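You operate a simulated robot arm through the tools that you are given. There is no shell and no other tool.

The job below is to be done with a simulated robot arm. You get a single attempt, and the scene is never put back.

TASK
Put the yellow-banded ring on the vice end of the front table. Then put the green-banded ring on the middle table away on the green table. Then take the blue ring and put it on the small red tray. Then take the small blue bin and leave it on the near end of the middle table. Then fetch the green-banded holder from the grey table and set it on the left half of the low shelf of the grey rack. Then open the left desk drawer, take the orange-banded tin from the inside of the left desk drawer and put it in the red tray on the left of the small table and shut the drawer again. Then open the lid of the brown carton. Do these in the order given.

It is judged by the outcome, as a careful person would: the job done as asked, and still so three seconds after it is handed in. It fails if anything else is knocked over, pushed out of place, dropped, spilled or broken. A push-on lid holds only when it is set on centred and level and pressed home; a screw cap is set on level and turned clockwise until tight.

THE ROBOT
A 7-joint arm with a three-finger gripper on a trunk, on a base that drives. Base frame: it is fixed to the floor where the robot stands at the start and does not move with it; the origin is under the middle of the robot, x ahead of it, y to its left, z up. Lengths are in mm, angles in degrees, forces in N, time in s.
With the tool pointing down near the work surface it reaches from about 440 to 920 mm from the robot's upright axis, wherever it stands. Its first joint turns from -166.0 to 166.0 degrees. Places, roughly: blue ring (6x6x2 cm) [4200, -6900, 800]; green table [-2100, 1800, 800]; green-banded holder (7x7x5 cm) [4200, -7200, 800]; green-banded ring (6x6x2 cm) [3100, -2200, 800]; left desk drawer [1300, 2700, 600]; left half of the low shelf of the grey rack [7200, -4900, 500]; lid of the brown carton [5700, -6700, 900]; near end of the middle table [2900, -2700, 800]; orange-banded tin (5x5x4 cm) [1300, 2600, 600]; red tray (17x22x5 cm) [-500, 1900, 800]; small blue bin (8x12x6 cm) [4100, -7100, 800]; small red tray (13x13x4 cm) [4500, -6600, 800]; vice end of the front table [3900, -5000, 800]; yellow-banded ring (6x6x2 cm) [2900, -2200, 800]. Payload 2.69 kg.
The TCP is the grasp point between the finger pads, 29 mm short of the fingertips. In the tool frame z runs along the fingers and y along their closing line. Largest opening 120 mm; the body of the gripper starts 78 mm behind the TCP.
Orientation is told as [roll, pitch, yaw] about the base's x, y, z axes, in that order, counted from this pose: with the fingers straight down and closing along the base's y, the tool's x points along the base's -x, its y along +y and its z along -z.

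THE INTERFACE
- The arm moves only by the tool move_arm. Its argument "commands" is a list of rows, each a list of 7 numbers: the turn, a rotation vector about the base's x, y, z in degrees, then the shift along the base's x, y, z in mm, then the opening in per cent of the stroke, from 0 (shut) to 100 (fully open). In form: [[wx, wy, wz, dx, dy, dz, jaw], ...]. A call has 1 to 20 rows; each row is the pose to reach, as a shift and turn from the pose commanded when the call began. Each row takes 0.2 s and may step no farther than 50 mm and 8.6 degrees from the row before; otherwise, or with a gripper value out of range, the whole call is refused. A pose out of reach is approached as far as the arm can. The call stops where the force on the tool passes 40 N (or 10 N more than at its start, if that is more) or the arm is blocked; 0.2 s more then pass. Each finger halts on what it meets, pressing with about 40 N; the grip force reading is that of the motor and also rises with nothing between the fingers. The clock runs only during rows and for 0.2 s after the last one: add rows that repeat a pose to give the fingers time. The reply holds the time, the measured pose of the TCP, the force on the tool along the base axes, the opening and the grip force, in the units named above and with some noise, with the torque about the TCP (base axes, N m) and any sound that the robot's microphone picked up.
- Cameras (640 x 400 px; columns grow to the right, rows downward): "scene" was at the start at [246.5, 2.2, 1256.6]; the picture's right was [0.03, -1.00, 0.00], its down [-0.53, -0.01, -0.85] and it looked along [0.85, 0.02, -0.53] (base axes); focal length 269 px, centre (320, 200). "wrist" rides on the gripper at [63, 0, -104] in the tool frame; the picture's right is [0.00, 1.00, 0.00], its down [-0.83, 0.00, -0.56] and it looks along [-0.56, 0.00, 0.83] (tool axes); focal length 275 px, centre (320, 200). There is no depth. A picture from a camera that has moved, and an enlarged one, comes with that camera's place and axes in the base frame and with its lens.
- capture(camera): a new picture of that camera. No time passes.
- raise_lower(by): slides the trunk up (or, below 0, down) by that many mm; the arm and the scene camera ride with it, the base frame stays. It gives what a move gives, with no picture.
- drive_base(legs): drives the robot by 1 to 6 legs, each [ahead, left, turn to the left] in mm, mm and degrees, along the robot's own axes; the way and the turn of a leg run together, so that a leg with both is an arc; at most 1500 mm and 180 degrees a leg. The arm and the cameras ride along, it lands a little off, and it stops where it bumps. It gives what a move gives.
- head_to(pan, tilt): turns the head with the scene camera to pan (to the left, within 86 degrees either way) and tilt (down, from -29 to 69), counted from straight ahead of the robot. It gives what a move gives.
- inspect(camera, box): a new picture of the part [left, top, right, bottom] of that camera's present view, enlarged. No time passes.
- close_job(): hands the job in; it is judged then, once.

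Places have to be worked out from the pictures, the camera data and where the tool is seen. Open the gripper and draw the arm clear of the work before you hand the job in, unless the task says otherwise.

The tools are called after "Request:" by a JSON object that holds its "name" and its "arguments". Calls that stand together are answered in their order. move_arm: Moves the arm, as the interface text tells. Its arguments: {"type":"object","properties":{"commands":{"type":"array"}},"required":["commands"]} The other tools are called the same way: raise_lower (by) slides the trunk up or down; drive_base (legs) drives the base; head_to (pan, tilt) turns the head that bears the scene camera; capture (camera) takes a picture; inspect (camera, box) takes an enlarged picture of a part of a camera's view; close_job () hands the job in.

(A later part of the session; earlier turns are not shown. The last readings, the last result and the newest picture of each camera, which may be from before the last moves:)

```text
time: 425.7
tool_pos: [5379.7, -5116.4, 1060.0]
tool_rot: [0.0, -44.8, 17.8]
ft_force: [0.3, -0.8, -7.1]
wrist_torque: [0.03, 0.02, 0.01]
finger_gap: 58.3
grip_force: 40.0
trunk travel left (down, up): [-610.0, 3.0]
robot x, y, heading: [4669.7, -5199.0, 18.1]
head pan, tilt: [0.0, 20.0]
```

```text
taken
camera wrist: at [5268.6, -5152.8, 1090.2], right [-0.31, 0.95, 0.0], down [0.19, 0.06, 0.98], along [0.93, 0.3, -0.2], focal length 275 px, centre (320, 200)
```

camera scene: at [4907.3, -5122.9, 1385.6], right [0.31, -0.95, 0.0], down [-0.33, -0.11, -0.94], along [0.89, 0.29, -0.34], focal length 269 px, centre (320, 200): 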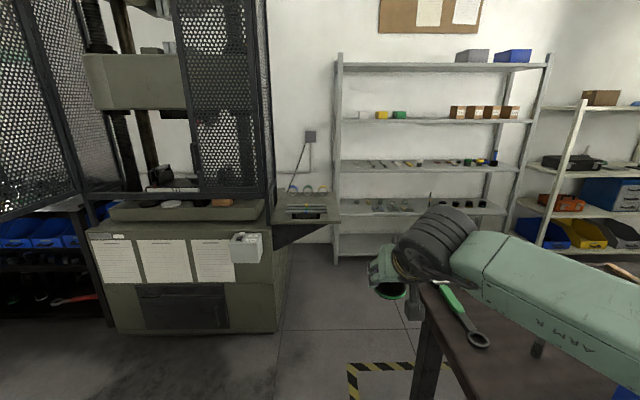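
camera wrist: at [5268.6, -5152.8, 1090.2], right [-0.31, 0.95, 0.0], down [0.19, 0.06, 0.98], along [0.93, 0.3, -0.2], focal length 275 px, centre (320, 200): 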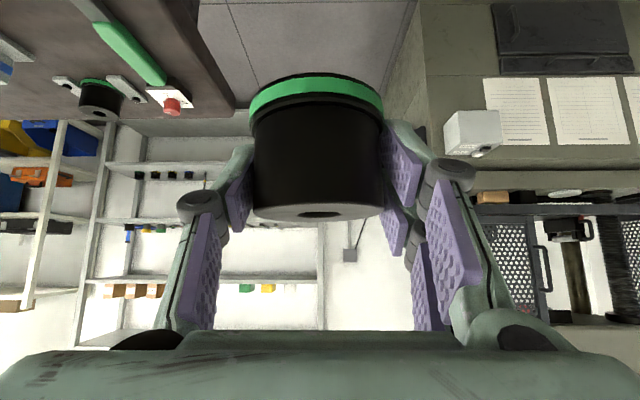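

The low shelf is the one at z≈503 (next shelf at ~876). The corridor between the dark table's NE corner (~(5800,-5170)) and the press's corner (~(6090,-4432)) is ~600 mm; I advance carefully along its middle.

Request:
{"name": "drive_base", "arguments": {"legs": [[750, -30, 0]]}}

Request:
{"name": "head_to", "arguments": {"pan": 45, "tilt": 50}}

Request:
{"name": "capture", "arguments": {"camera": "scene"}}

Request:
{"name": "head_to", "arguments": {"pan": -50, "tilt": 50}}

Request:
{"name": "capture", "arguments": {"camera": "scene"}}

```text
time: 429.8
tool_pos: [6105.9, -4909.6, 1060.9]
tool_rot: [0.1, -44.8, 17.7]
ft_force: [-0.3, -0.4, -7.4]
wrist_torque: [-0.02, 0.06, 0.01]
finger_gap: 58.1
grip_force: 40.4
trunk travel left (down, up): [-610.0, 3.0]
robot x, y, heading: [5393.0, -4992.2, 17.8]
head pan, tilt: [0.0, 20.0]
```

```text
time: 430.9
tool_pos: [6105.3, -4910.0, 1060.1]
tool_rot: [0.1, -44.9, 17.7]
ft_force: [1.5, 0.0, -8.1]
wrist_torque: [-0.03, 0.06, -0.01]
finger_gap: 58.0
grip_force: 39.6
trunk travel left (down, up): [-610.0, 3.0]
robot x, y, heading: [5390.8, -4992.2, 18.0]
head pan, tilt: [45.0, 50.0]
```

```text
taken
camera scene: at [5579.0, -4877.0, 1340.1], right [0.89, -0.45, 0.0], down [-0.35, -0.68, -0.64], along [0.29, 0.57, -0.77], focal length 269 px, centre (320, 200)
```

scene: 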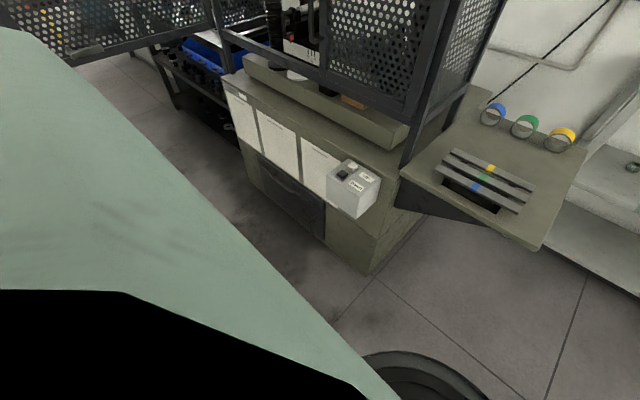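

```text
time: 432.6
tool_pos: [6106.7, -4910.4, 1060.7]
tool_rot: [0.1, -44.7, 17.6]
ft_force: [0.2, -0.1, -7.6]
wrist_torque: [-0.02, 0.01, 0.0]
finger_gap: 58.4
grip_force: 39.8
trunk travel left (down, up): [-610.0, 3.0]
robot x, y, heading: [5394.0, -4991.6, 18.3]
head pan, tilt: [-50.0, 50.0]
```

```text
taken
camera scene: at [5609.5, -4986.3, 1340.1], right [-0.53, -0.85, 0.0], down [-0.65, 0.4, -0.64], along [0.55, -0.34, -0.77], focal length 269 px, centre (320, 200)
```

scene: 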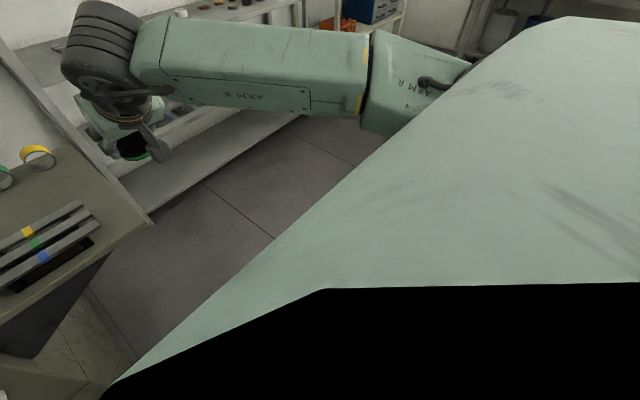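

A tilted side panel by the press (corner near (6110,-4840), z≈850) leaves too little room for the base. I back out and take the route south, between the grey and dark tables, facing south first.

Request:
{"name": "drive_base", "arguments": {"legs": [[-820, 20, 0], [0, 0, -90]]}}

Request:
{"name": "head_to", "arguments": {"pan": 0, "tilt": 20}}

Request:
{"name": "capture", "arguments": {"camera": "scene"}}

Request:
{"name": "head_to", "arguments": {"pan": 45, "tilt": 20}}

Request:
{"name": "capture", "arguments": {"camera": "scene"}}

```text
time: 440.9
tool_pos: [4697.0, -5944.2, 1060.1]
tool_rot: [0.1, -44.8, -71.2]
ft_force: [-0.2, 0.3, -8.7]
wrist_torque: [0.04, -0.02, -0.02]
finger_gap: 57.8
grip_force: 40.0
trunk travel left (down, up): [-610.0, 3.0]
robot x, y, heading: [4598.9, -5234.1, -70.8]
head pan, tilt: [-50.0, 50.0]
```

```text
time: 442.1
tool_pos: [4697.3, -5945.7, 1060.5]
tool_rot: [0.1, -44.8, -71.3]
ft_force: [0.4, 0.0, -7.3]
wrist_torque: [0.03, 0.02, -0.02]
finger_gap: 58.2
grip_force: 40.2
trunk travel left (down, up): [-610.0, 3.0]
robot x, y, heading: [4600.2, -5239.2, -70.9]
head pan, tilt: [0.0, 20.0]
```

```text
taken
camera scene: at [4683.4, -5471.7, 1385.6], right [-0.94, -0.33, 0.0], down [-0.11, 0.32, -0.94], along [0.31, -0.89, -0.34], focal length 269 px, centre (320, 200)
```

scene: 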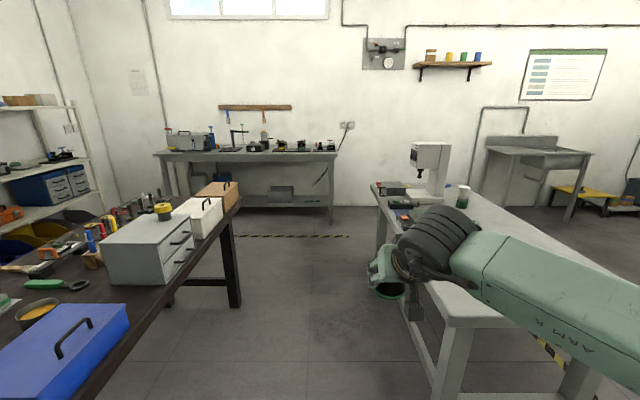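

```text
time: 443.2
tool_pos: [4697.6, -5945.4, 1060.8]
tool_rot: [0.1, -44.7, -71.2]
ft_force: [0.2, 0.1, -8.1]
wrist_torque: [-0.01, -0.03, 0.03]
finger_gap: 58.4
grip_force: 39.8
trunk travel left (down, up): [-610.0, 3.0]
robot x, y, heading: [4600.6, -5232.2, -70.7]
head pan, tilt: [45.0, 20.0]
```

```text
taken
camera scene: at [4736.6, -5424.3, 1385.7], right [-0.44, -0.9, 0.0], down [-0.31, 0.15, -0.94], along [0.85, -0.41, -0.34], focal length 269 px, centre (320, 200)
```

scene: 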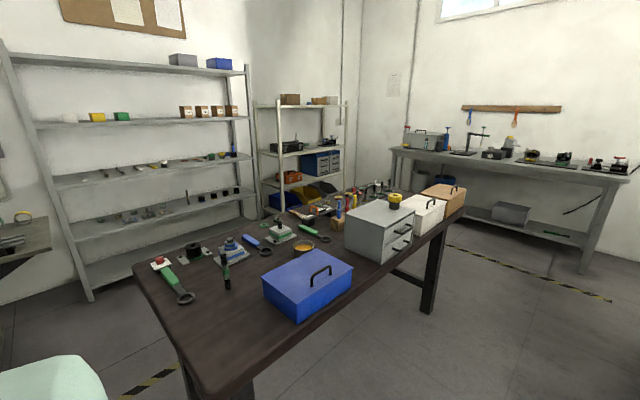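

The lane south between the grey and dark tables is clear. I drive down it, past the dark table's end, and turn to face east.

Request:
{"name": "drive_base", "arguments": {"legs": [[1150, 15, 0], [1150, 15, 0], [0, 0, 89.5]]}}

Request:
{"name": "head_to", "arguments": {"pan": 0, "tilt": 20}}

Request:
{"name": "capture", "arguments": {"camera": "scene"}}

Request:
{"name": "head_to", "arguments": {"pan": 50, "tilt": 20}}

Request:
{"name": "capture", "arguments": {"camera": "scene"}}

```text
time: 458.4
tool_pos: [6090.7, -7293.0, 1060.6]
tool_rot: [0.2, -44.8, 18.4]
ft_force: [0.4, -0.1, -8.1]
wrist_torque: [0.05, 0.1, 0.0]
finger_gap: 58.2
grip_force: 39.8
trunk travel left (down, up): [-610.0, 3.0]
robot x, y, heading: [5380.7, -7387.9, 19.1]
head pan, tilt: [45.0, 20.0]
```

```text
time: 459.5
tool_pos: [6089.8, -7293.2, 1059.3]
tool_rot: [0.0, -44.8, 18.5]
ft_force: [0.5, 0.3, -7.3]
wrist_torque: [0.0, 0.03, 0.06]
finger_gap: 58.2
grip_force: 40.4
trunk travel left (down, up): [-610.0, 3.0]
robot x, y, heading: [5380.4, -7386.3, 18.9]
head pan, tilt: [0.0, 20.0]
```

```text
taken
camera scene: at [5617.7, -7305.5, 1385.6], right [0.33, -0.95, 0.0], down [-0.32, -0.11, -0.94], along [0.89, 0.31, -0.34], focal length 269 px, centre (320, 200)
```

scene: 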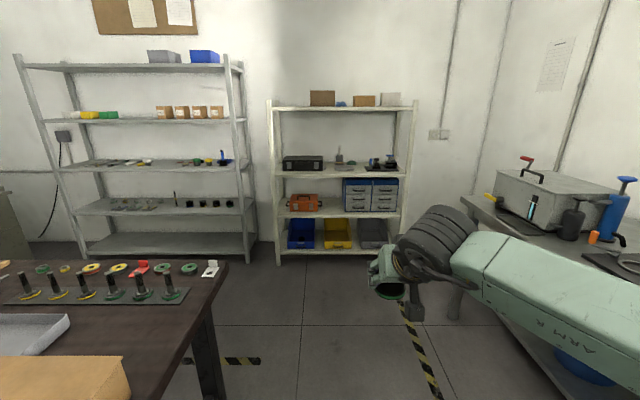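

```text
time: 460.7
tool_pos: [6089.9, -7292.2, 1060.6]
tool_rot: [0.1, -44.7, 18.4]
ft_force: [0.2, 0.5, -7.9]
wrist_torque: [-0.03, 0.05, 0.0]
finger_gap: 58.0
grip_force: 40.4
trunk travel left (down, up): [-610.0, 3.0]
robot x, y, heading: [5380.2, -7388.9, 19.1]
head pan, tilt: [50.0, 20.0]
```

```text
taken
camera scene: at [5563.1, -7248.9, 1385.7], right [0.93, -0.36, 0.0], down [-0.12, -0.32, -0.94], along [0.34, 0.88, -0.34], focal length 269 px, centre (320, 200)
```

scene: 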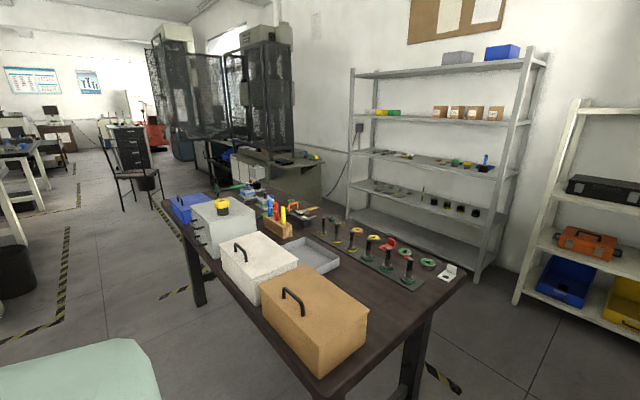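

I see the brown carton with its handled lid and the racks ahead. I drive ahead past the dark table's end, then will strafe north to the grey rack.

Request:
{"name": "drive_base", "arguments": {"legs": [[1480, 0, 0]]}}

Request:
{"name": "head_to", "arguments": {"pan": 30, "tilt": 25}}

Request:
{"name": "capture", "arguments": {"camera": "scene"}}

```text
time: 467.9
tool_pos: [7468.8, -6803.4, 1059.7]
tool_rot: [0.1, -44.7, 19.1]
ft_force: [0.1, -0.5, -8.3]
wrist_torque: [0.0, 0.03, -0.05]
finger_gap: 57.9
grip_force: 39.8
trunk travel left (down, up): [-610.0, 3.0]
robot x, y, heading: [6759.0, -6906.4, 19.4]
head pan, tilt: [50.0, 20.0]
```

```text
time: 468.8
tool_pos: [7467.9, -6803.6, 1058.8]
tool_rot: [0.1, -44.8, 19.0]
ft_force: [-1.0, -0.5, -8.2]
wrist_torque: [-0.02, 0.04, -0.01]
finger_gap: 58.0
grip_force: 39.8
trunk travel left (down, up): [-610.0, 3.0]
robot x, y, heading: [6758.4, -6903.6, 19.5]
head pan, tilt: [30.0, 25.0]
```

```text
taken
camera scene: at [6967.6, -6782.8, 1377.6], right [0.76, -0.65, 0.0], down [-0.27, -0.32, -0.91], along [0.59, 0.69, -0.42], focal length 269 px, centre (320, 200)
```

scene: 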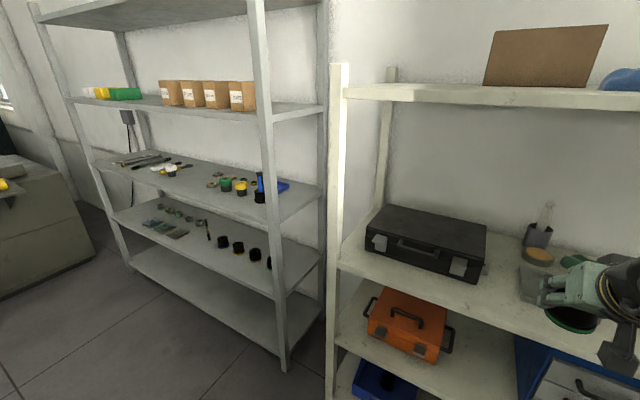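

I can see the grey rack's low shelf with small parts on it. I zoom to find free room in its left half.

Request:
{"name": "inspect", "arguments": {"camera": "scene", "box": [80, 130, 340, 300]}}

```text
2.35 times, centred on (210, 215) of scene
camera zoom: at [6967.6, -6782.8, 1377.6], right [0.76, -0.65, 0.0], down [-0.27, -0.32, -0.91], along [0.59, 0.69, -0.42], focal length 634 px, centre (579, 165)
```

zoom: 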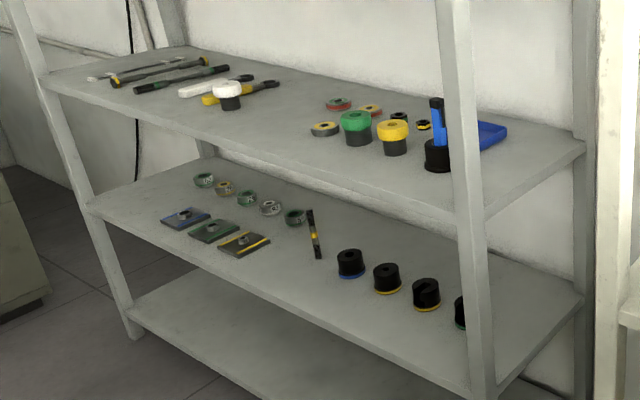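

On the low shelf the front-left area is free (plates start ~280 mm from the left post; black holders sit on the right half). I strafe north to stand opposite that spot, tool still outside the rack.

Request:
{"name": "drive_base", "arguments": {"legs": [[20, 906, 0], [110, 905, 0]]}}

Request:
{"name": "head_to", "arguments": {"pan": 0, "tilt": 35}}

Request:
{"name": "capture", "arguments": {"camera": "scene"}}

```text
time: 483.2
tool_pos: [7001.6, -5060.1, 1059.7]
tool_rot: [0.1, -44.8, 18.0]
ft_force: [-0.3, -0.2, -8.4]
wrist_torque: [-0.02, 0.02, 0.0]
finger_gap: 57.9
grip_force: 40.2
trunk travel left (down, up): [-610.0, 3.0]
robot x, y, heading: [6290.5, -5149.8, 18.4]
head pan, tilt: [30.0, 25.0]
```

```text
time: 484.1
tool_pos: [7000.3, -5061.5, 1059.8]
tool_rot: [0.1, -44.7, 18.0]
ft_force: [0.2, -0.4, -7.6]
wrist_torque: [0.03, 0.06, 0.03]
finger_gap: 57.9
grip_force: 40.0
trunk travel left (down, up): [-610.0, 3.0]
robot x, y, heading: [6290.7, -5149.5, 18.6]
head pan, tilt: [0.0, 35.0]
```

```text
taken
camera scene: at [6523.8, -5071.6, 1361.8], right [0.32, -0.95, 0.0], down [-0.54, -0.18, -0.82], along [0.78, 0.26, -0.57], focal length 269 px, centre (320, 200)
```

scene: 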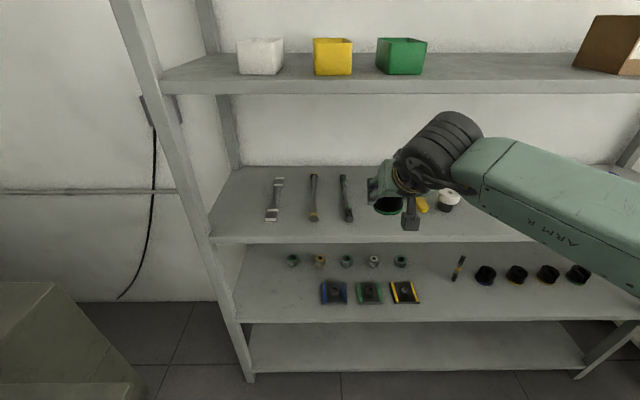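

The free spot is about (7053,-4767) on the shelf (front-left). I back off 60 mm, shift the tool left in front of that spot, and lower the trunk so the holder is just above shelf level.

Request:
{"name": "drive_base", "arguments": {"legs": [[-60, 0, 0]]}}

Request:
{"name": "move_arm", "arguments": {"commands": [[0, 0, 0, -14, 41, 0, 15], [0, 0, 0, -28, 83, 0, 15], [0, 0, 0, -42, 124, 0, 15], [0, 0, 0, -55, 165, 0, 15], [0, 0, 0, -69, 207, 0, 15], [0, 0, 0, -83, 248, 0, 15], [0, 0, 0, -83, 248, 0, 15]]}}

Request:
{"name": "raise_lower", "arguments": {"by": -300}}

Request:
{"name": "capture", "arguments": {"camera": "scene"}}

Request:
{"name": "capture", "arguments": {"camera": "wrist"}}

```text
time: 485.1
tool_pos: [6946.0, -5079.2, 1060.0]
tool_rot: [0.1, -44.8, 18.1]
ft_force: [-0.2, 0.4, -7.3]
wrist_torque: [-0.03, 0.03, -0.02]
finger_gap: 58.0
grip_force: 40.1
trunk travel left (down, up): [-610.0, 3.0]
robot x, y, heading: [6233.9, -5166.3, 18.3]
head pan, tilt: [0.0, 35.0]
```

```text
time: 486.7
tool_pos: [6860.7, -4832.1, 1060.2]
tool_rot: [0.1, -44.6, 18.1]
ft_force: [0.2, 1.2, -8.0]
wrist_torque: [0.01, 0.01, 0.02]
finger_gap: 57.7
grip_force: 40.1
trunk travel left (down, up): [-610.0, 3.0]
robot x, y, heading: [6233.6, -5166.8, 18.2]
head pan, tilt: [0.0, 35.0]
```

```text
time: 489.7
tool_pos: [6859.8, -4832.0, 760.4]
tool_rot: [0.3, -44.7, 18.1]
ft_force: [0.0, 0.6, -7.5]
wrist_torque: [-0.04, 0.02, -0.02]
finger_gap: 57.8
grip_force: 40.0
trunk travel left (down, up): [-310.0, 303.0]
robot x, y, heading: [6235.5, -5169.0, 18.3]
head pan, tilt: [0.0, 35.0]
```

```text
taken
camera scene: at [6467.2, -5090.3, 1061.8], right [0.32, -0.95, 0.0], down [-0.54, -0.18, -0.82], along [0.78, 0.26, -0.57], focal length 269 px, centre (320, 200)
```

scene: 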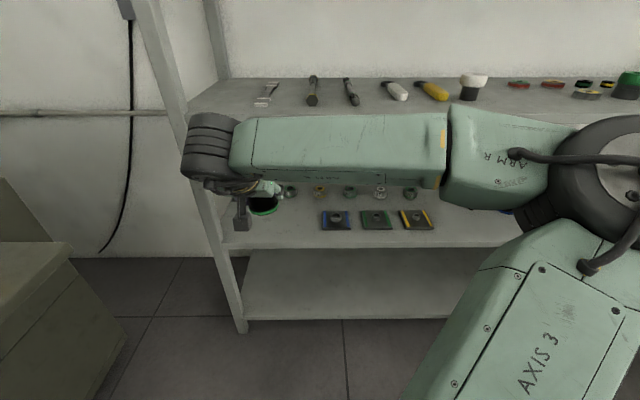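

```text
taken
camera wrist: at [6749.3, -4868.5, 789.9], right [-0.31, 0.95, 0.0], down [0.19, 0.06, 0.98], along [0.93, 0.31, -0.2], focal length 275 px, centre (320, 200)
```

wrist: 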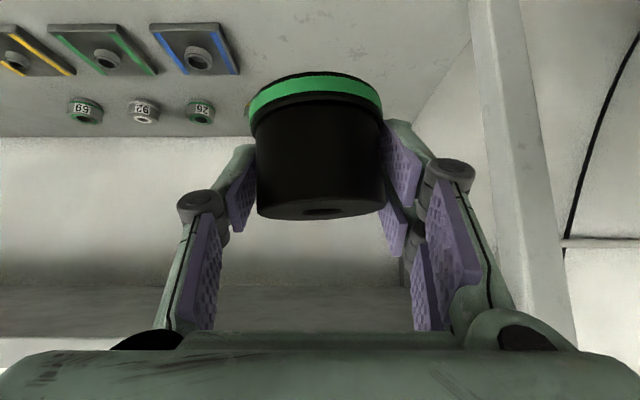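

The spot between the left post and the blue plate is about (7065,-4745). I lower the trunk another 205 mm, then drive the base 150 mm forward.

Request:
{"name": "raise_lower", "arguments": {"by": -203}}

Request:
{"name": "drive_base", "arguments": {"legs": [[110, 0, 0]]}}

Request:
{"name": "capture", "arguments": {"camera": "wrist"}}

Request:
{"name": "capture", "arguments": {"camera": "scene"}}

```text
time: 491.9
tool_pos: [6860.2, -4831.3, 556.3]
tool_rot: [0.0, -44.7, 18.0]
ft_force: [-0.2, -0.1, -7.9]
wrist_torque: [-0.05, 0.03, -0.01]
finger_gap: 58.1
grip_force: 40.3
trunk travel left (down, up): [-107.0, 506.0]
robot x, y, heading: [6232.9, -5169.0, 18.5]
head pan, tilt: [0.0, 35.0]
```

```text
time: 493.1
tool_pos: [6965.3, -4798.3, 557.4]
tool_rot: [0.1, -44.6, 18.0]
ft_force: [-0.3, 0.1, -7.0]
wrist_torque: [0.0, 0.03, -0.01]
finger_gap: 57.8
grip_force: 39.9
trunk travel left (down, up): [-107.0, 506.0]
robot x, y, heading: [6339.6, -5131.0, 18.7]
head pan, tilt: [0.0, 35.0]
```

```text
taken
camera wrist: at [6854.0, -4834.6, 586.8], right [-0.31, 0.95, 0.0], down [0.19, 0.06, 0.98], along [0.93, 0.31, -0.2], focal length 275 px, centre (320, 200)
```

wrist: 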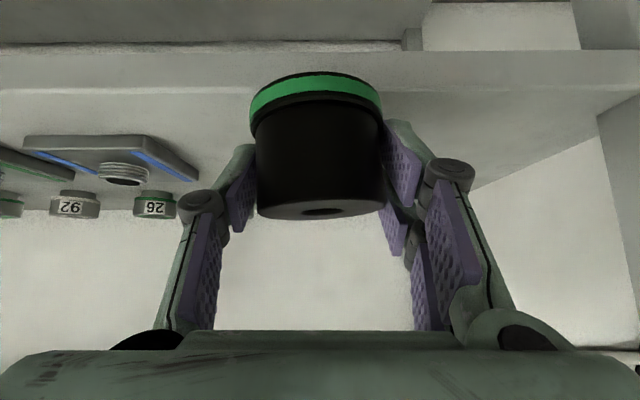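

```text
taken
camera scene: at [6571.7, -5056.0, 858.8], right [0.32, -0.95, 0.0], down [-0.54, -0.18, -0.82], along [0.78, 0.26, -0.57], focal length 269 px, centre (320, 200)
```

scene: 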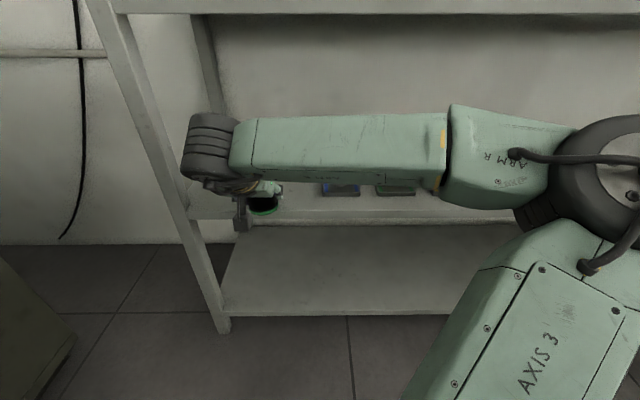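

Holder bottom is ~17 mm above the shelf, just in front of the edge. I move it in 112 mm and slightly left.

Request:
{"name": "move_arm", "arguments": {"commands": [[0, 0, 0, 33, 17, 0, 15], [0, 0, 0, 67, 35, 0, 15], [0, 0, 0, 100, 52, 0, 15], [0, 0, 0, 100, 52, 0, 15]]}}

Request:
{"name": "capture", "arguments": {"camera": "wrist"}}

Request:
{"name": "inspect", "arguments": {"camera": "scene", "box": [140, 80, 420, 255]}}

```text
time: 494.1
tool_pos: [7063.7, -4745.7, 556.1]
tool_rot: [0.2, -44.8, 18.0]
ft_force: [0.1, -0.2, -7.9]
wrist_torque: [-0.03, 0.03, 0.0]
finger_gap: 57.8
grip_force: 40.2
trunk travel left (down, up): [-107.0, 506.0]
robot x, y, heading: [6334.9, -5134.6, 18.4]
head pan, tilt: [0.0, 35.0]
```

```text
taken
camera wrist: at [6953.3, -4782.9, 585.8], right [-0.31, 0.95, 0.0], down [0.19, 0.06, 0.98], along [0.93, 0.31, -0.2], focal length 275 px, centre (320, 200)
```

wrist: 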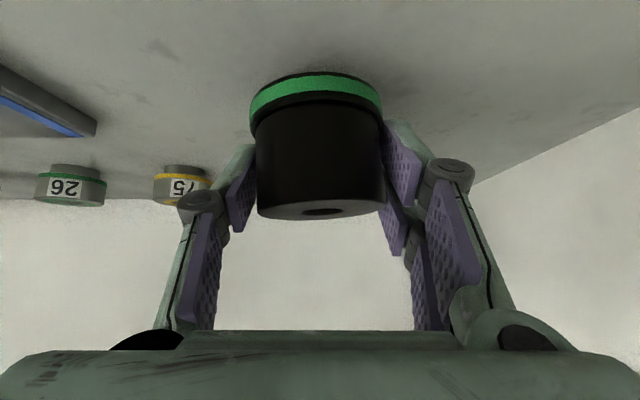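

```text
2.29 times, centred on (280, 168) of scene
camera zoom: at [6571.7, -5055.9, 858.8], right [0.32, -0.95, 0.0], down [-0.54, -0.18, -0.82], along [0.78, 0.26, -0.57], focal length 615 px, centre (411, 274)
```

zoom: 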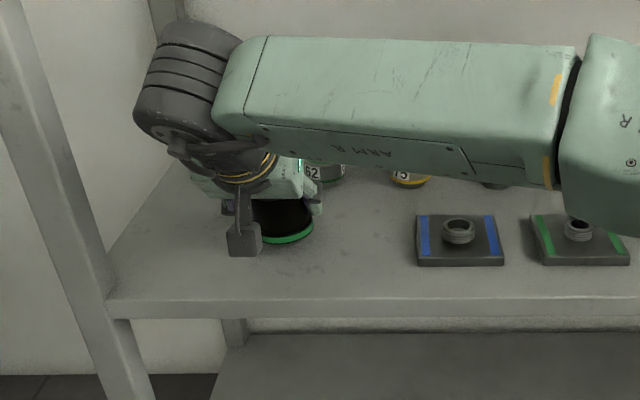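

Clear all round. I lower the holder onto the shelf in small steps.

Request:
{"name": "move_arm", "arguments": {"commands": [[0, 0, 0, 0, 0, -5, 15], [0, 0, 0, 0, 0, -9, 15], [0, 0, 0, 0, 0, -12, 15], [0, 0, 0, 0, 0, -12, 15]]}}

```text
time: 495.1
tool_pos: [7065.1, -4746.3, 544.4]
tool_rot: [0.2, -44.8, 18.0]
ft_force: [1.2, -0.2, -7.0]
wrist_torque: [0.01, 0.03, 0.0]
finger_gap: 57.9
grip_force: 39.8
trunk travel left (down, up): [-107.0, 506.0]
robot x, y, heading: [6337.6, -5134.6, 18.5]
head pan, tilt: [0.0, 35.0]
```

Request:
{"name": "move_arm", "arguments": {"commands": [[0, 0, 0, 0, 0, -2, 15], [0, 0, 0, 0, 0, -4, 15], [0, 0, 0, 0, 0, -4, 15]]}}

```text
time: 495.9
tool_pos: [7066.0, -4746.9, 542.0]
tool_rot: [0.1, -44.8, 18.1]
ft_force: [-0.3, 0.0, -2.7]
wrist_torque: [0.09, 0.08, 0.03]
finger_gap: 58.0
grip_force: 40.1
trunk travel left (down, up): [-107.0, 506.0]
robot x, y, heading: [6340.9, -5134.0, 18.4]
head pan, tilt: [0.0, 35.0]
```

Starting to touch (force easing from -8 to -2.7). One more millimetre.

Request:
{"name": "move_arm", "arguments": {"commands": [[0, 0, 0, 0, 0, -1, 15], [0, 0, 0, 0, 0, -1.5, 15], [0, 0, 0, 0, 0, -1.5, 15]]}}

```text
time: 496.7
tool_pos: [7065.3, -4746.1, 542.6]
tool_rot: [0.3, -44.9, 18.0]
ft_force: [-2.5, -2.8, 7.5]
wrist_torque: [0.3, 0.2, 0.08]
finger_gap: 57.9
grip_force: 40.0
trunk travel left (down, up): [-107.0, 506.0]
robot x, y, heading: [6337.9, -5133.6, 18.6]
head pan, tilt: [0.0, 35.0]
```

Seated on the shelf. I open and withdraw straight back out of the rack.

Request:
{"name": "move_arm", "arguments": {"commands": [[0, 0, 0, 0, 0, 0, 60], [0, 0, 0, 0, 0, 0, 75], [0, 0, 0, 0, 0, 0, 75], [0, 0, 0, 0, 0, 3, 75], [0, 0, 0, -20, -7, 8, 75], [0, 0, 0, -50, -17, 12, 75], [0, 0, 0, -90, -30, 12, 75], [0, 0, 0, -125, -42, 12, 75], [0, 0, 0, -125, -42, 12, 75]]}}

Request:
{"name": "capture", "arguments": {"camera": "wrist"}}

```text
time: 498.7
tool_pos: [6940.3, -4787.0, 551.6]
tool_rot: [0.1, -44.7, 17.9]
ft_force: [0.4, 0.0, -0.7]
wrist_torque: [-0.02, 0.02, -0.01]
finger_gap: 90.1
grip_force: 0.0
trunk travel left (down, up): [-107.0, 506.0]
robot x, y, heading: [6334.8, -5133.2, 18.2]
head pan, tilt: [0.0, 35.0]
```

```text
taken
camera wrist: at [6828.4, -4824.8, 582.3], right [-0.31, 0.95, 0.0], down [0.19, 0.06, 0.98], along [0.93, 0.31, -0.2], focal length 275 px, centre (320, 200)
```

wrist: 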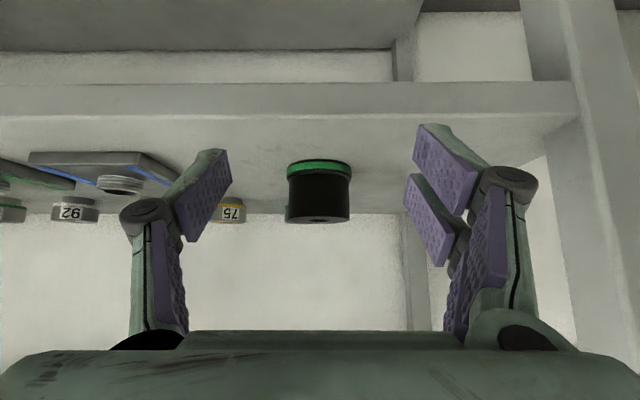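

The holder stands on the left half of the low shelf. I back off, raise the trunk, and return the tool to vertical.

Request:
{"name": "drive_base", "arguments": {"legs": [[-150, 0, 0]]}}

Request:
{"name": "raise_lower", "arguments": {"by": 500}}

Request:
{"name": "move_arm", "arguments": {"commands": [[-2.33, 7.13, 0, 0, 0, 15, 90], [-4.66, 14.27, 0, 0, 0, 30, 100], [-7, 21.4, 0, 0, 0, 45, 100], [-9.33, 28.5, 0, 0, 0, 60, 100], [-11.66, 35.7, 0, 0, 0, 75, 100], [-14, 42.8, 0, 0, 0, 85, 100], [-14, 42.8, 0, 0, 0, 85, 100]]}}

Request:
{"name": "capture", "arguments": {"camera": "scene"}}

```text
time: 500.1
tool_pos: [6797.8, -4834.1, 553.6]
tool_rot: [0.1, -44.7, 18.0]
ft_force: [-0.2, -0.3, -0.2]
wrist_torque: [0.0, -0.02, -0.02]
finger_gap: 89.8
grip_force: 0.1
trunk travel left (down, up): [-107.0, 506.0]
robot x, y, heading: [6198.2, -5180.3, 18.3]
head pan, tilt: [0.0, 35.0]
```

```text
refused: 500 is not a number from -400 to 400
```

```text
time: 501.7
tool_pos: [6798.3, -4834.7, 636.4]
tool_rot: [0.0, 0.4, 18.0]
ft_force: [0.7, 0.4, 0.5]
wrist_torque: [0.0, 0.01, 0.01]
finger_gap: 119.8
grip_force: 0.0
trunk travel left (down, up): [-107.0, 506.0]
robot x, y, heading: [6197.3, -5176.3, 18.4]
head pan, tilt: [0.0, 35.0]
```

```text
taken
camera scene: at [6429.2, -5103.3, 859.0], right [0.32, -0.95, 0.0], down [-0.54, -0.18, -0.82], along [0.78, 0.26, -0.57], focal length 269 px, centre (320, 200)
```

scene: 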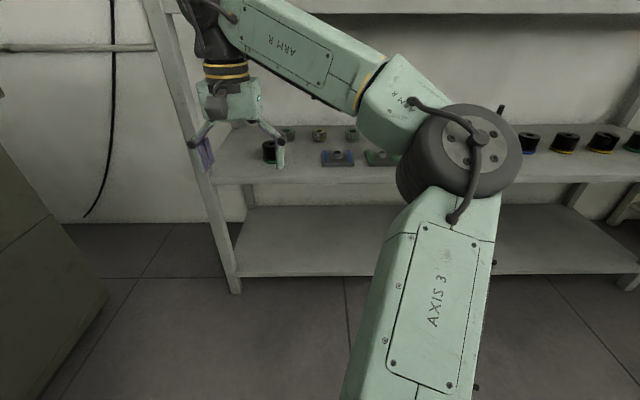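

The tool is vertical and clear of the rack. I raise the trunk in two steps and check the shelf.

Request:
{"name": "raise_lower", "arguments": {"by": 400}}

Request:
{"name": "raise_lower", "arguments": {"by": 100}}

Request:
{"name": "inspect", "arguments": {"camera": "scene", "box": [150, 200, 500, 400]}}

```text
time: 505.5
tool_pos: [6799.1, -4835.7, 1038.5]
tool_rot: [0.0, 0.3, 18.0]
ft_force: [-0.1, 0.7, 0.6]
wrist_torque: [-0.01, 0.04, -0.05]
finger_gap: 120.0
grip_force: 0.2
trunk travel left (down, up): [-507.0, 106.0]
robot x, y, heading: [6197.1, -5181.0, 18.5]
head pan, tilt: [0.0, 35.0]
```

```text
time: 506.8
tool_pos: [6797.5, -4833.9, 1136.4]
tool_rot: [0.0, 0.3, 17.9]
ft_force: [1.0, 0.4, 0.1]
wrist_torque: [0.01, 0.01, 0.01]
finger_gap: 120.0
grip_force: 0.0
trunk travel left (down, up): [-607.0, 6.0]
robot x, y, heading: [6200.4, -5181.4, 18.4]
head pan, tilt: [0.0, 35.0]
```

```text
1.83 times, centred on (325, 300) of scene
camera zoom: at [6429.4, -5103.2, 1358.9], right [0.32, -0.95, 0.0], down [-0.54, -0.18, -0.82], along [0.78, 0.26, -0.57], focal length 492 px, centre (311, 17)
```

zoom: 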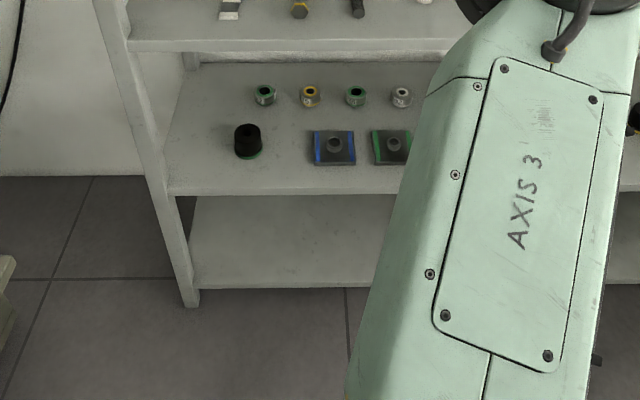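

The holder stands fine. I retract the arm and drive back out around the dark table's south end.

Request:
{"name": "move_arm", "arguments": {"commands": [[0, 0, 0, -44, -15, 0, 100], [0, 0, 0, -88, -30, 0, 100], [0, 0, 0, -131, -44, 0, 100], [0, 0, 0, -131, -44, 0, 100]]}}

Request:
{"name": "drive_base", "arguments": {"legs": [[70, -905, 0], [0, -905, 0], [-1450, 0, 0], [0, 0, 90]]}}

```text
time: 507.8
tool_pos: [6666.3, -4878.7, 1136.2]
tool_rot: [0.1, 0.3, 18.1]
ft_force: [-0.2, -0.9, 0.5]
wrist_torque: [0.0, 0.02, 0.05]
finger_gap: 120.0
grip_force: 0.2
trunk travel left (down, up): [-607.0, 6.0]
robot x, y, heading: [6197.4, -5183.1, 18.3]
head pan, tilt: [0.0, 35.0]
```

```text
time: 533.0
tool_pos: [5151.7, -6865.5, 1136.4]
tool_rot: [0.0, 0.3, 108.7]
ft_force: [0.2, 0.6, 0.5]
wrist_torque: [0.03, 0.01, 0.01]
finger_gap: 120.2
grip_force: 0.1
trunk travel left (down, up): [-607.0, 6.0]
robot x, y, heading: [5457.8, -7330.5, 109.2]
head pan, tilt: [0.0, 35.0]
```

On track. I drive north between the grey and dark tables.

Request:
{"name": "drive_base", "arguments": {"legs": [[1125, 75, 0], [1125, 50, 0]]}}

```text
time: 544.0
tool_pos: [4308.0, -4781.3, 1137.3]
tool_rot: [0.1, 0.2, 108.5]
ft_force: [-0.1, -0.2, -0.5]
wrist_torque: [0.01, 0.0, 0.01]
finger_gap: 120.1
grip_force: 0.0
trunk travel left (down, up): [-607.0, 6.0]
robot x, y, heading: [4612.6, -5250.9, 109.1]
head pan, tilt: [0.0, 35.0]
```

Continuing up the lane beside the front table, keeping clear of the bin and the chair.

Request:
{"name": "drive_base", "arguments": {"legs": [[320, -205, 0], [650, 0, 0], [350, 240, 0], [820, 50, 0], [634, -165, 0], [681, 0, 0]]}}

```text
time: 562.5
tool_pos: [3288.6, -1465.1, 1136.5]
tool_rot: [0.0, 0.2, 108.0]
ft_force: [0.1, 0.0, 0.8]
wrist_torque: [-0.04, 0.0, -0.02]
finger_gap: 120.0
grip_force: 0.2
trunk travel left (down, up): [-607.0, 6.0]
robot x, y, heading: [3593.2, -1931.3, 108.1]
head pan, tilt: [0.0, 35.0]
```

I'm beside the middle table's far side. I go out by the known route and turn toward the brown desk.

Request:
{"name": "drive_base", "arguments": {"legs": [[1074, 31, 0], [0, 0, 54], [883, 369, 0], [1450, 0, 0], [0, 0, -54]]}}

```text
time: 584.4
tool_pos: [579.1, -62.4, 1137.3]
tool_rot: [0.0, 0.3, 107.7]
ft_force: [0.6, 0.0, -0.5]
wrist_torque: [-0.03, -0.02, 0.05]
finger_gap: 120.2
grip_force: 0.2
trunk travel left (down, up): [-607.0, 6.0]
robot x, y, heading: [877.1, -534.6, 107.8]
head pan, tilt: [0.0, 35.0]
```

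Good. I drive past the cardboard box and toward the brown desk, then look.

Request:
{"name": "drive_base", "arguments": {"legs": [[980, 155, 0], [948, -483, 0]]}}

Request:
{"name": "head_to", "arguments": {"pan": -45, "tilt": 20}}

Request:
{"name": "capture", "arguments": {"camera": "scene"}}

```text
time: 594.7
tool_pos: [283.5, 1871.5, 1136.6]
tool_rot: [0.0, 0.3, 108.0]
ft_force: [-0.2, 0.1, 0.5]
wrist_torque: [0.0, 0.02, 0.0]
finger_gap: 120.0
grip_force: 0.1
trunk travel left (down, up): [-607.0, 6.0]
robot x, y, heading: [584.8, 1401.6, 108.2]
head pan, tilt: [0.0, 35.0]
```

```text
time: 595.8
tool_pos: [283.9, 1872.7, 1137.5]
tool_rot: [0.0, 0.4, 107.9]
ft_force: [-1.1, -0.7, 0.0]
wrist_torque: [0.03, -0.01, -0.02]
finger_gap: 119.9
grip_force: 0.0
trunk travel left (down, up): [-607.0, 6.0]
robot x, y, heading: [586.3, 1402.6, 108.2]
head pan, tilt: [-45.0, 20.0]
```

```text
taken
camera scene: at [579.8, 1633.1, 1382.8], right [0.89, -0.45, 0.0], down [-0.15, -0.31, -0.94], along [0.42, 0.84, -0.34], focal length 269 px, centre (320, 200)
```

scene: 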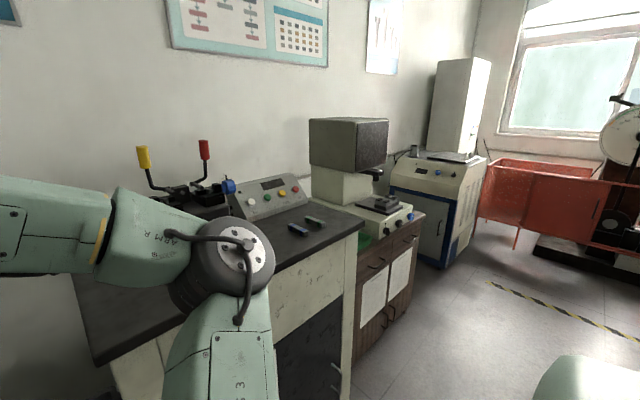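

The brown desk's front runs from about (1270,2535) to (1882,2738). I drive to stand in front of its left drawer.

Request:
{"name": "drive_base", "arguments": {"legs": [[217, -1096, 0]]}}

Request:
{"name": "head_to", "arguments": {"pan": 0, "tilt": 45}}

Request:
{"name": "capture", "arguments": {"camera": "scene"}}

Request:
{"name": "capture", "arguments": {"camera": "wrist"}}

```text
time: 604.6
tool_pos: [1263.7, 2425.7, 1137.1]
tool_rot: [0.1, 0.3, 107.9]
ft_force: [-0.5, 0.5, 0.5]
wrist_torque: [0.0, 0.01, 0.03]
finger_gap: 120.0
grip_force: 0.1
trunk travel left (down, up): [-607.0, 6.0]
robot x, y, heading: [1565.9, 1955.0, 108.5]
head pan, tilt: [-45.0, 20.0]
```

```text
time: 605.8
tool_pos: [1263.4, 2425.2, 1136.3]
tool_rot: [-0.1, 0.3, 108.0]
ft_force: [-0.4, -1.1, 0.5]
wrist_torque: [-0.03, -0.01, 0.03]
finger_gap: 120.1
grip_force: 0.0
trunk travel left (down, up): [-607.0, 6.0]
robot x, y, heading: [1566.8, 1955.6, 108.4]
head pan, tilt: [0.0, 45.0]
```

```text
taken
camera scene: at [1491.4, 2181.1, 1344.2], right [0.95, 0.31, 0.0], down [0.22, -0.67, -0.71], along [-0.22, 0.67, -0.71], focal length 269 px, centre (320, 200)
```

scene: 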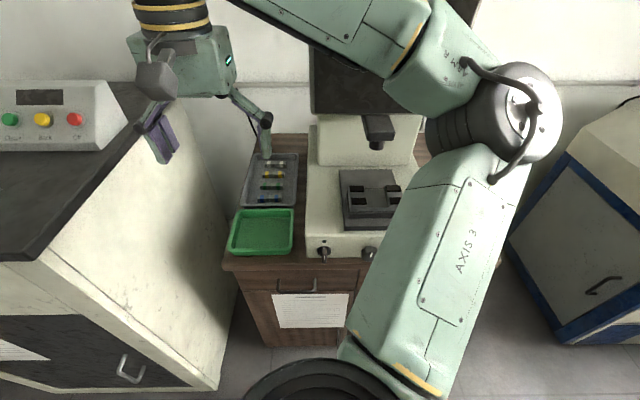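

```text
taken
camera wrist: at [1283.6, 2366.6, 1242.1], right [-0.95, -0.31, 0.0], down [-0.26, 0.79, 0.55], along [-0.17, 0.52, -0.83], focal length 275 px, centre (320, 200)
```

wrist: 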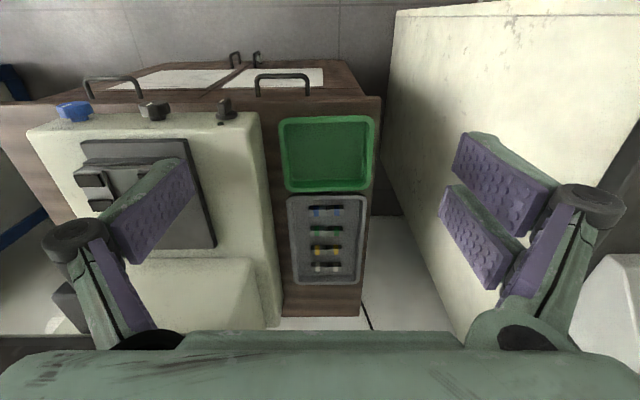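

I can see the left drawer's bar handle just below the desktop. I zoom in both cameras to triangulate it.

Request:
{"name": "inspect", "arguments": {"camera": "scene", "box": [210, 240, 390, 350]}}

Request:
{"name": "inspect", "arguments": {"camera": "wrist", "box": [200, 30, 400, 155]}}

```text
3.56 times, centred on (300, 295) of scene
camera zoom: at [1491.4, 2181.1, 1344.2], right [0.95, 0.31, 0.0], down [0.22, -0.67, -0.71], along [-0.22, 0.67, -0.71], focal length 957 px, centre (391, -138)
```

zoom: 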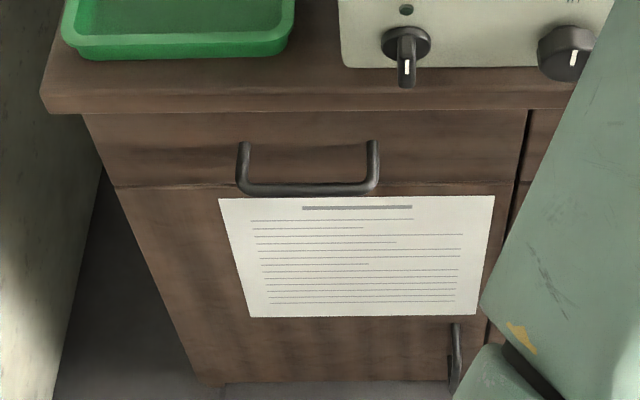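

```text
3.20 times, centred on (300, 92) of wrist
camera zoom: at [1283.6, 2366.6, 1242.1], right [-0.95, -0.31, 0.0], down [-0.26, 0.79, 0.55], along [-0.17, 0.52, -0.83], focal length 881 px, centre (384, 544)
```

zoom: 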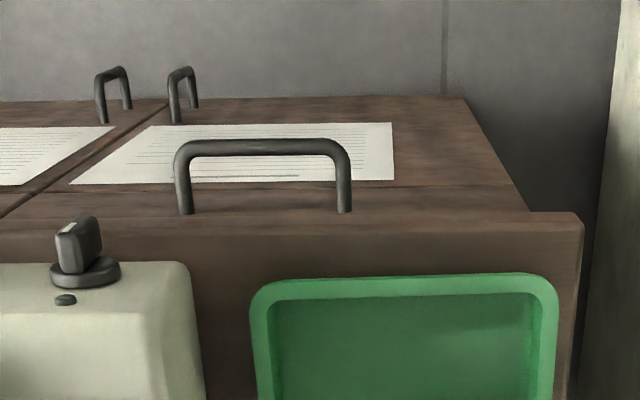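

The handle bar centre triangulates to about (1326,2482,646), standing ~30 mm off the drawer face. I'll grip it with a horizontal tool and fingers closing vertically, so I back up 280 mm and first yaw the tool -90°.

Request:
{"name": "drive_base", "arguments": {"legs": [[-280, 0, 0]]}}

Request:
{"name": "move_arm", "arguments": {"commands": [[0, 0, -8, 0, 0, 0, 100], [0, 0, -16, 0, 0, 0, 100], [0, 0, -24, 0, 0, 0, 100], [0, 0, -32, 0, 0, 0, 100], [0, 0, -40, 0, 0, 0, 90], [0, 0, -48, 0, 0, 0, 80], [0, 0, -56, 0, 0, 0, 70], [0, 0, -64, 0, 0, 0, 60], [0, 0, -72, 0, 0, 0, 50], [0, 0, -80, 0, 0, 0, 50], [0, 0, -88, 0, 0, 0, 50], [0, 0, -90, 0, 0, 0, 50]]}}

Request:
{"name": "raise_lower", "arguments": {"by": -250}}

```text
time: 607.7
tool_pos: [1351.4, 2160.7, 1137.0]
tool_rot: [0.1, 0.3, 108.2]
ft_force: [0.9, -0.3, 0.3]
wrist_torque: [0.04, 0.0, 0.0]
finger_gap: 119.8
grip_force: 0.2
trunk travel left (down, up): [-607.0, 6.0]
robot x, y, heading: [1655.8, 1690.7, 108.6]
head pan, tilt: [0.0, 45.0]
```

```text
time: 610.3
tool_pos: [1350.4, 2161.3, 1136.3]
tool_rot: [-0.1, 0.3, 18.0]
ft_force: [-0.3, -0.5, 0.4]
wrist_torque: [-0.03, 0.0, 0.01]
finger_gap: 60.1
grip_force: 0.0
trunk travel left (down, up): [-607.0, 6.0]
robot x, y, heading: [1654.1, 1690.5, 108.4]
head pan, tilt: [0.0, 45.0]
```

```text
time: 612.9
tool_pos: [1351.2, 2161.2, 886.6]
tool_rot: [0.0, 0.2, 18.1]
ft_force: [-0.4, 0.5, -0.3]
wrist_torque: [0.02, -0.03, 0.0]
finger_gap: 60.1
grip_force: 0.1
trunk travel left (down, up): [-357.0, 256.0]
robot x, y, heading: [1654.0, 1690.7, 108.5]
head pan, tilt: [0.0, 45.0]
```

Now I tilt the tool forward 90° while moving out toward the drawer, staying high and short of the handle.

Request:
{"name": "move_arm", "arguments": {"commands": [[7.11, 2.38, 0, 1, 18, -4, 50], [14.22, 4.76, 0, 2, 36, -8, 50], [21.33, 7.14, 0, 3, 54, -15, 50], [28.44, 9.52, 0, 4, 72, -22, 50], [35.55, 11.9, 0, 5, 90, -30, 50], [42.66, 14.28, 0, 6, 108, -40, 50], [49.77, 16.66, 0, 7, 126, -50, 50], [56.88, 19.04, 0, 8, 144, -60, 50], [63.99, 21.42, 0, 9, 162, -70, 50], [71.1, 23.8, 0, 10, 180, -80, 50], [78.21, 26.18, 0, 10, 198, -90, 50], [85.32, 28.56, 0, 10, 214, -100, 50], [85.32, 28.56, 0, 10, 214, -100, 50]]}}

Request:
{"name": "capture", "arguments": {"camera": "wrist"}}

Request:
{"name": "capture", "arguments": {"camera": "scene"}}

```text
time: 615.7
tool_pos: [1361.5, 2365.4, 793.8]
tool_rot: [85.4, 0.4, 18.4]
ft_force: [-0.4, -0.5, 0.1]
wrist_torque: [-0.05, -0.01, 0.01]
finger_gap: 60.0
grip_force: 0.1
out of reach, approached as far as the arm can: row 12, 13
trunk travel left (down, up): [-357.0, 256.0]
robot x, y, heading: [1653.7, 1692.4, 108.3]
head pan, tilt: [0.0, 45.0]
```

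```text
taken
camera wrist: at [1334.6, 2246.0, 802.2], right [-0.02, 0.08, 1.0], down [0.96, -0.26, 0.04], along [0.27, 0.96, -0.07], focal length 275 px, centre (320, 200)
```

wrist: 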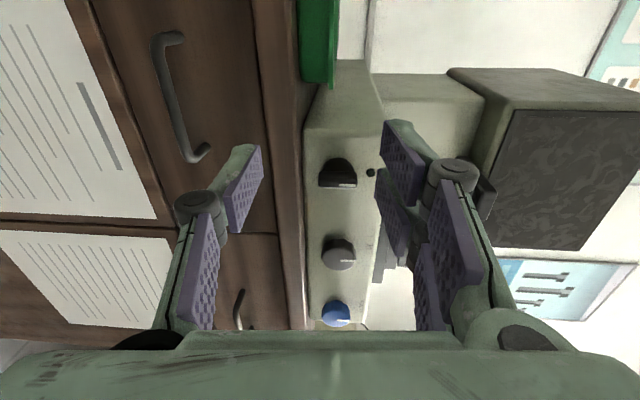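

```text
taken
camera scene: at [1579.1, 1917.0, 1094.1], right [0.95, 0.32, 0.0], down [0.22, -0.67, -0.71], along [-0.22, 0.67, -0.71], focal length 269 px, centre (320, 200)
```

scene: 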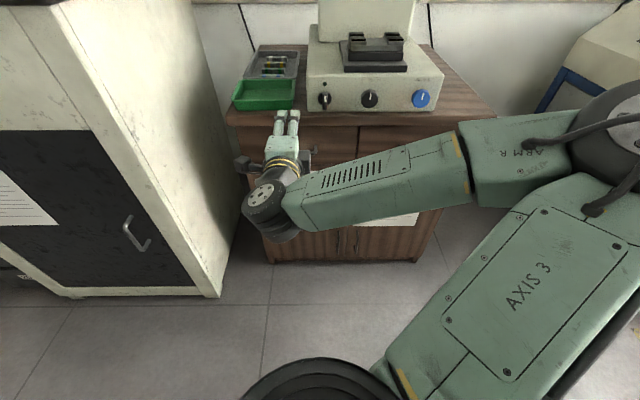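

The tool is near-horizontal (85°) and laterally aligned with the handle. I lower it to handle height while still ~120 mm short.

Request:
{"name": "move_arm", "arguments": {"commands": [[0, 0, 0, 0, 0, -40, 50], [0, 0, 0, 0, 0, -85, 50], [0, 0, 0, 0, 0, -130, 50], [0, 0, 0, 0, 0, -140, 50], [0, 0, 0, 0, 0, -140, 50]]}}

Request:
{"name": "capture", "arguments": {"camera": "wrist"}}

Request:
{"name": "inspect", "arguments": {"camera": "scene", "box": [210, 80, 370, 220]}}

```text
time: 616.9
tool_pos: [1324.2, 2340.3, 664.3]
tool_rot: [80.1, 2.0, 15.0]
ft_force: [-0.3, 0.4, 0.2]
wrist_torque: [0.01, -0.03, 0.0]
finger_gap: 59.9
grip_force: 0.0
out of reach, approached as far as the arm can: row 1, 2, 3, 4, 5
trunk travel left (down, up): [-357.0, 256.0]
robot x, y, heading: [1654.4, 1691.3, 108.4]
head pan, tilt: [0.0, 45.0]
```

```text
taken
camera wrist: at [1291.5, 2224.5, 684.0], right [-0.02, 0.17, 0.98], down [0.95, -0.31, 0.07], along [0.32, 0.93, -0.16], focal length 275 px, centre (320, 200)
```

wrist: 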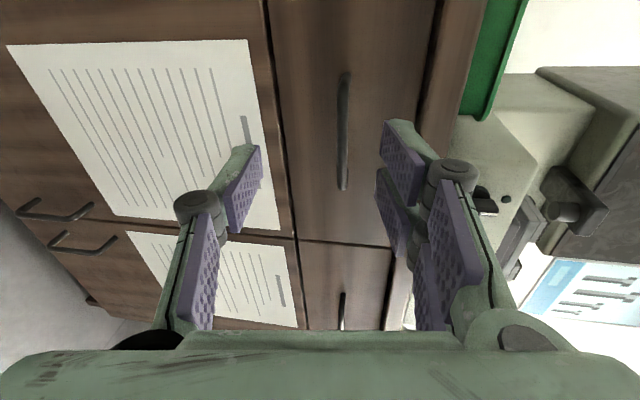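

```text
2.86 times, centred on (290, 150) of scene
camera zoom: at [1578.8, 1917.3, 1094.1], right [0.95, 0.32, 0.0], down [0.22, -0.67, -0.71], along [-0.22, 0.67, -0.71], focal length 769 px, centre (406, 343)
```

zoom: 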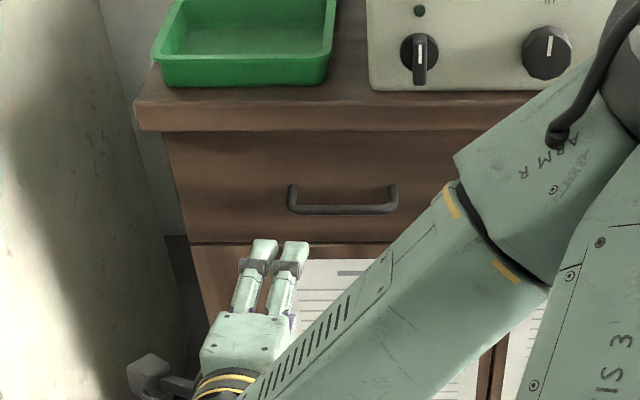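

The arm is near a wrist limit because the shoulder is too high. I back up 120 mm and lower the trunk 200 mm, then see where the pose settles.

Request:
{"name": "drive_base", "arguments": {"legs": [[-120, 0, 0]]}}

Request:
{"name": "raise_lower", "arguments": {"by": -200}}

Request:
{"name": "move_arm", "arguments": {"commands": [[0, 0, 0, 0, 0, 45, 50], [0, 0, 0, 0, 0, 90, 50], [0, 0, 0, 0, 0, 135, 50], [0, 0, 0, 0, 0, 180, 50], [0, 0, 0, 0, 0, 180, 50], [0, 0, 0, 0, 0, 180, 50]]}}

```text
time: 618.1
tool_pos: [1361.6, 2224.5, 664.7]
tool_rot: [80.0, 2.0, 15.1]
ft_force: [0.6, 0.2, -0.4]
wrist_torque: [-0.01, 0.02, 0.0]
finger_gap: 60.0
grip_force: 0.1
trunk travel left (down, up): [-357.0, 256.0]
robot x, y, heading: [1688.8, 1579.3, 108.4]
head pan, tilt: [0.0, 45.0]
```

```text
time: 620.3
tool_pos: [1363.2, 2226.9, 464.8]
tool_rot: [80.1, 2.0, 15.1]
ft_force: [-1.1, -0.8, -0.3]
wrist_torque: [0.01, 0.06, 0.02]
finger_gap: 60.0
grip_force: 0.1
trunk travel left (down, up): [-157.0, 456.0]
robot x, y, heading: [1688.7, 1579.2, 108.6]
head pan, tilt: [0.0, 45.0]
```

```text
time: 621.7
tool_pos: [1361.9, 2224.7, 643.7]
tool_rot: [80.1, 2.0, 15.1]
ft_force: [-0.3, -0.8, 0.5]
wrist_torque: [0.01, 0.01, -0.03]
finger_gap: 60.0
grip_force: 0.2
trunk travel left (down, up): [-157.0, 456.0]
robot x, y, heading: [1694.4, 1576.0, 108.6]
head pan, tilt: [0.0, 45.0]
```

The pose is now reachable at handle height. I correct the orientation to level and square with the drawer.

Request:
{"name": "move_arm", "arguments": {"commands": [[4.5, 0.2, 1.6, 0, 0, 0, 50], [9.2, 0.5, 3.1, 0, 0, 0, 50], [9.2, 0.5, 3.1, 0, 0, 0, 50]]}}

Request:
{"name": "capture", "arguments": {"camera": "wrist"}}

Request:
{"name": "capture", "arguments": {"camera": "scene"}}

```text
time: 622.5
tool_pos: [1361.2, 2225.0, 643.6]
tool_rot: [89.1, -0.1, 18.3]
ft_force: [-1.0, -0.8, -0.3]
wrist_torque: [0.01, -0.03, -0.01]
finger_gap: 60.1
grip_force: 0.1
trunk travel left (down, up): [-157.0, 456.0]
robot x, y, heading: [1694.9, 1579.2, 108.6]
head pan, tilt: [0.0, 45.0]
```

```text
taken
camera wrist: at [1336.1, 2106.8, 645.8], right [-0.01, 0.01, 1.0], down [0.96, -0.27, 0.02], along [0.27, 0.96, -0.01], focal length 275 px, centre (320, 200)
```

wrist: 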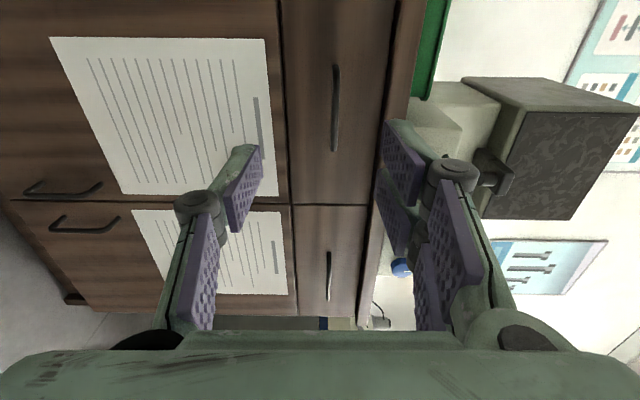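

```text
taken
camera scene: at [1617.2, 1803.1, 894.1], right [0.95, 0.32, 0.0], down [0.22, -0.67, -0.71], along [-0.22, 0.67, -0.71], focal length 269 px, centre (320, 200)
```

scene: 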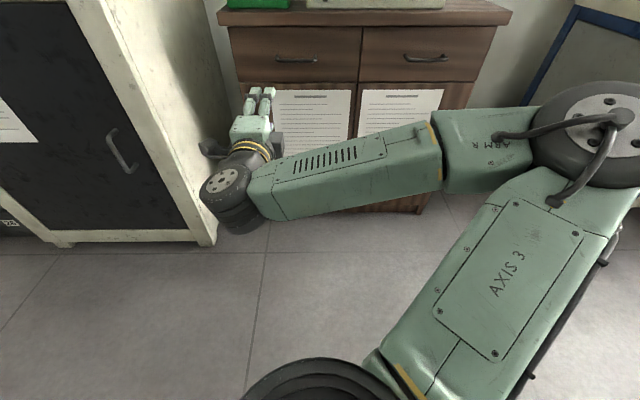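

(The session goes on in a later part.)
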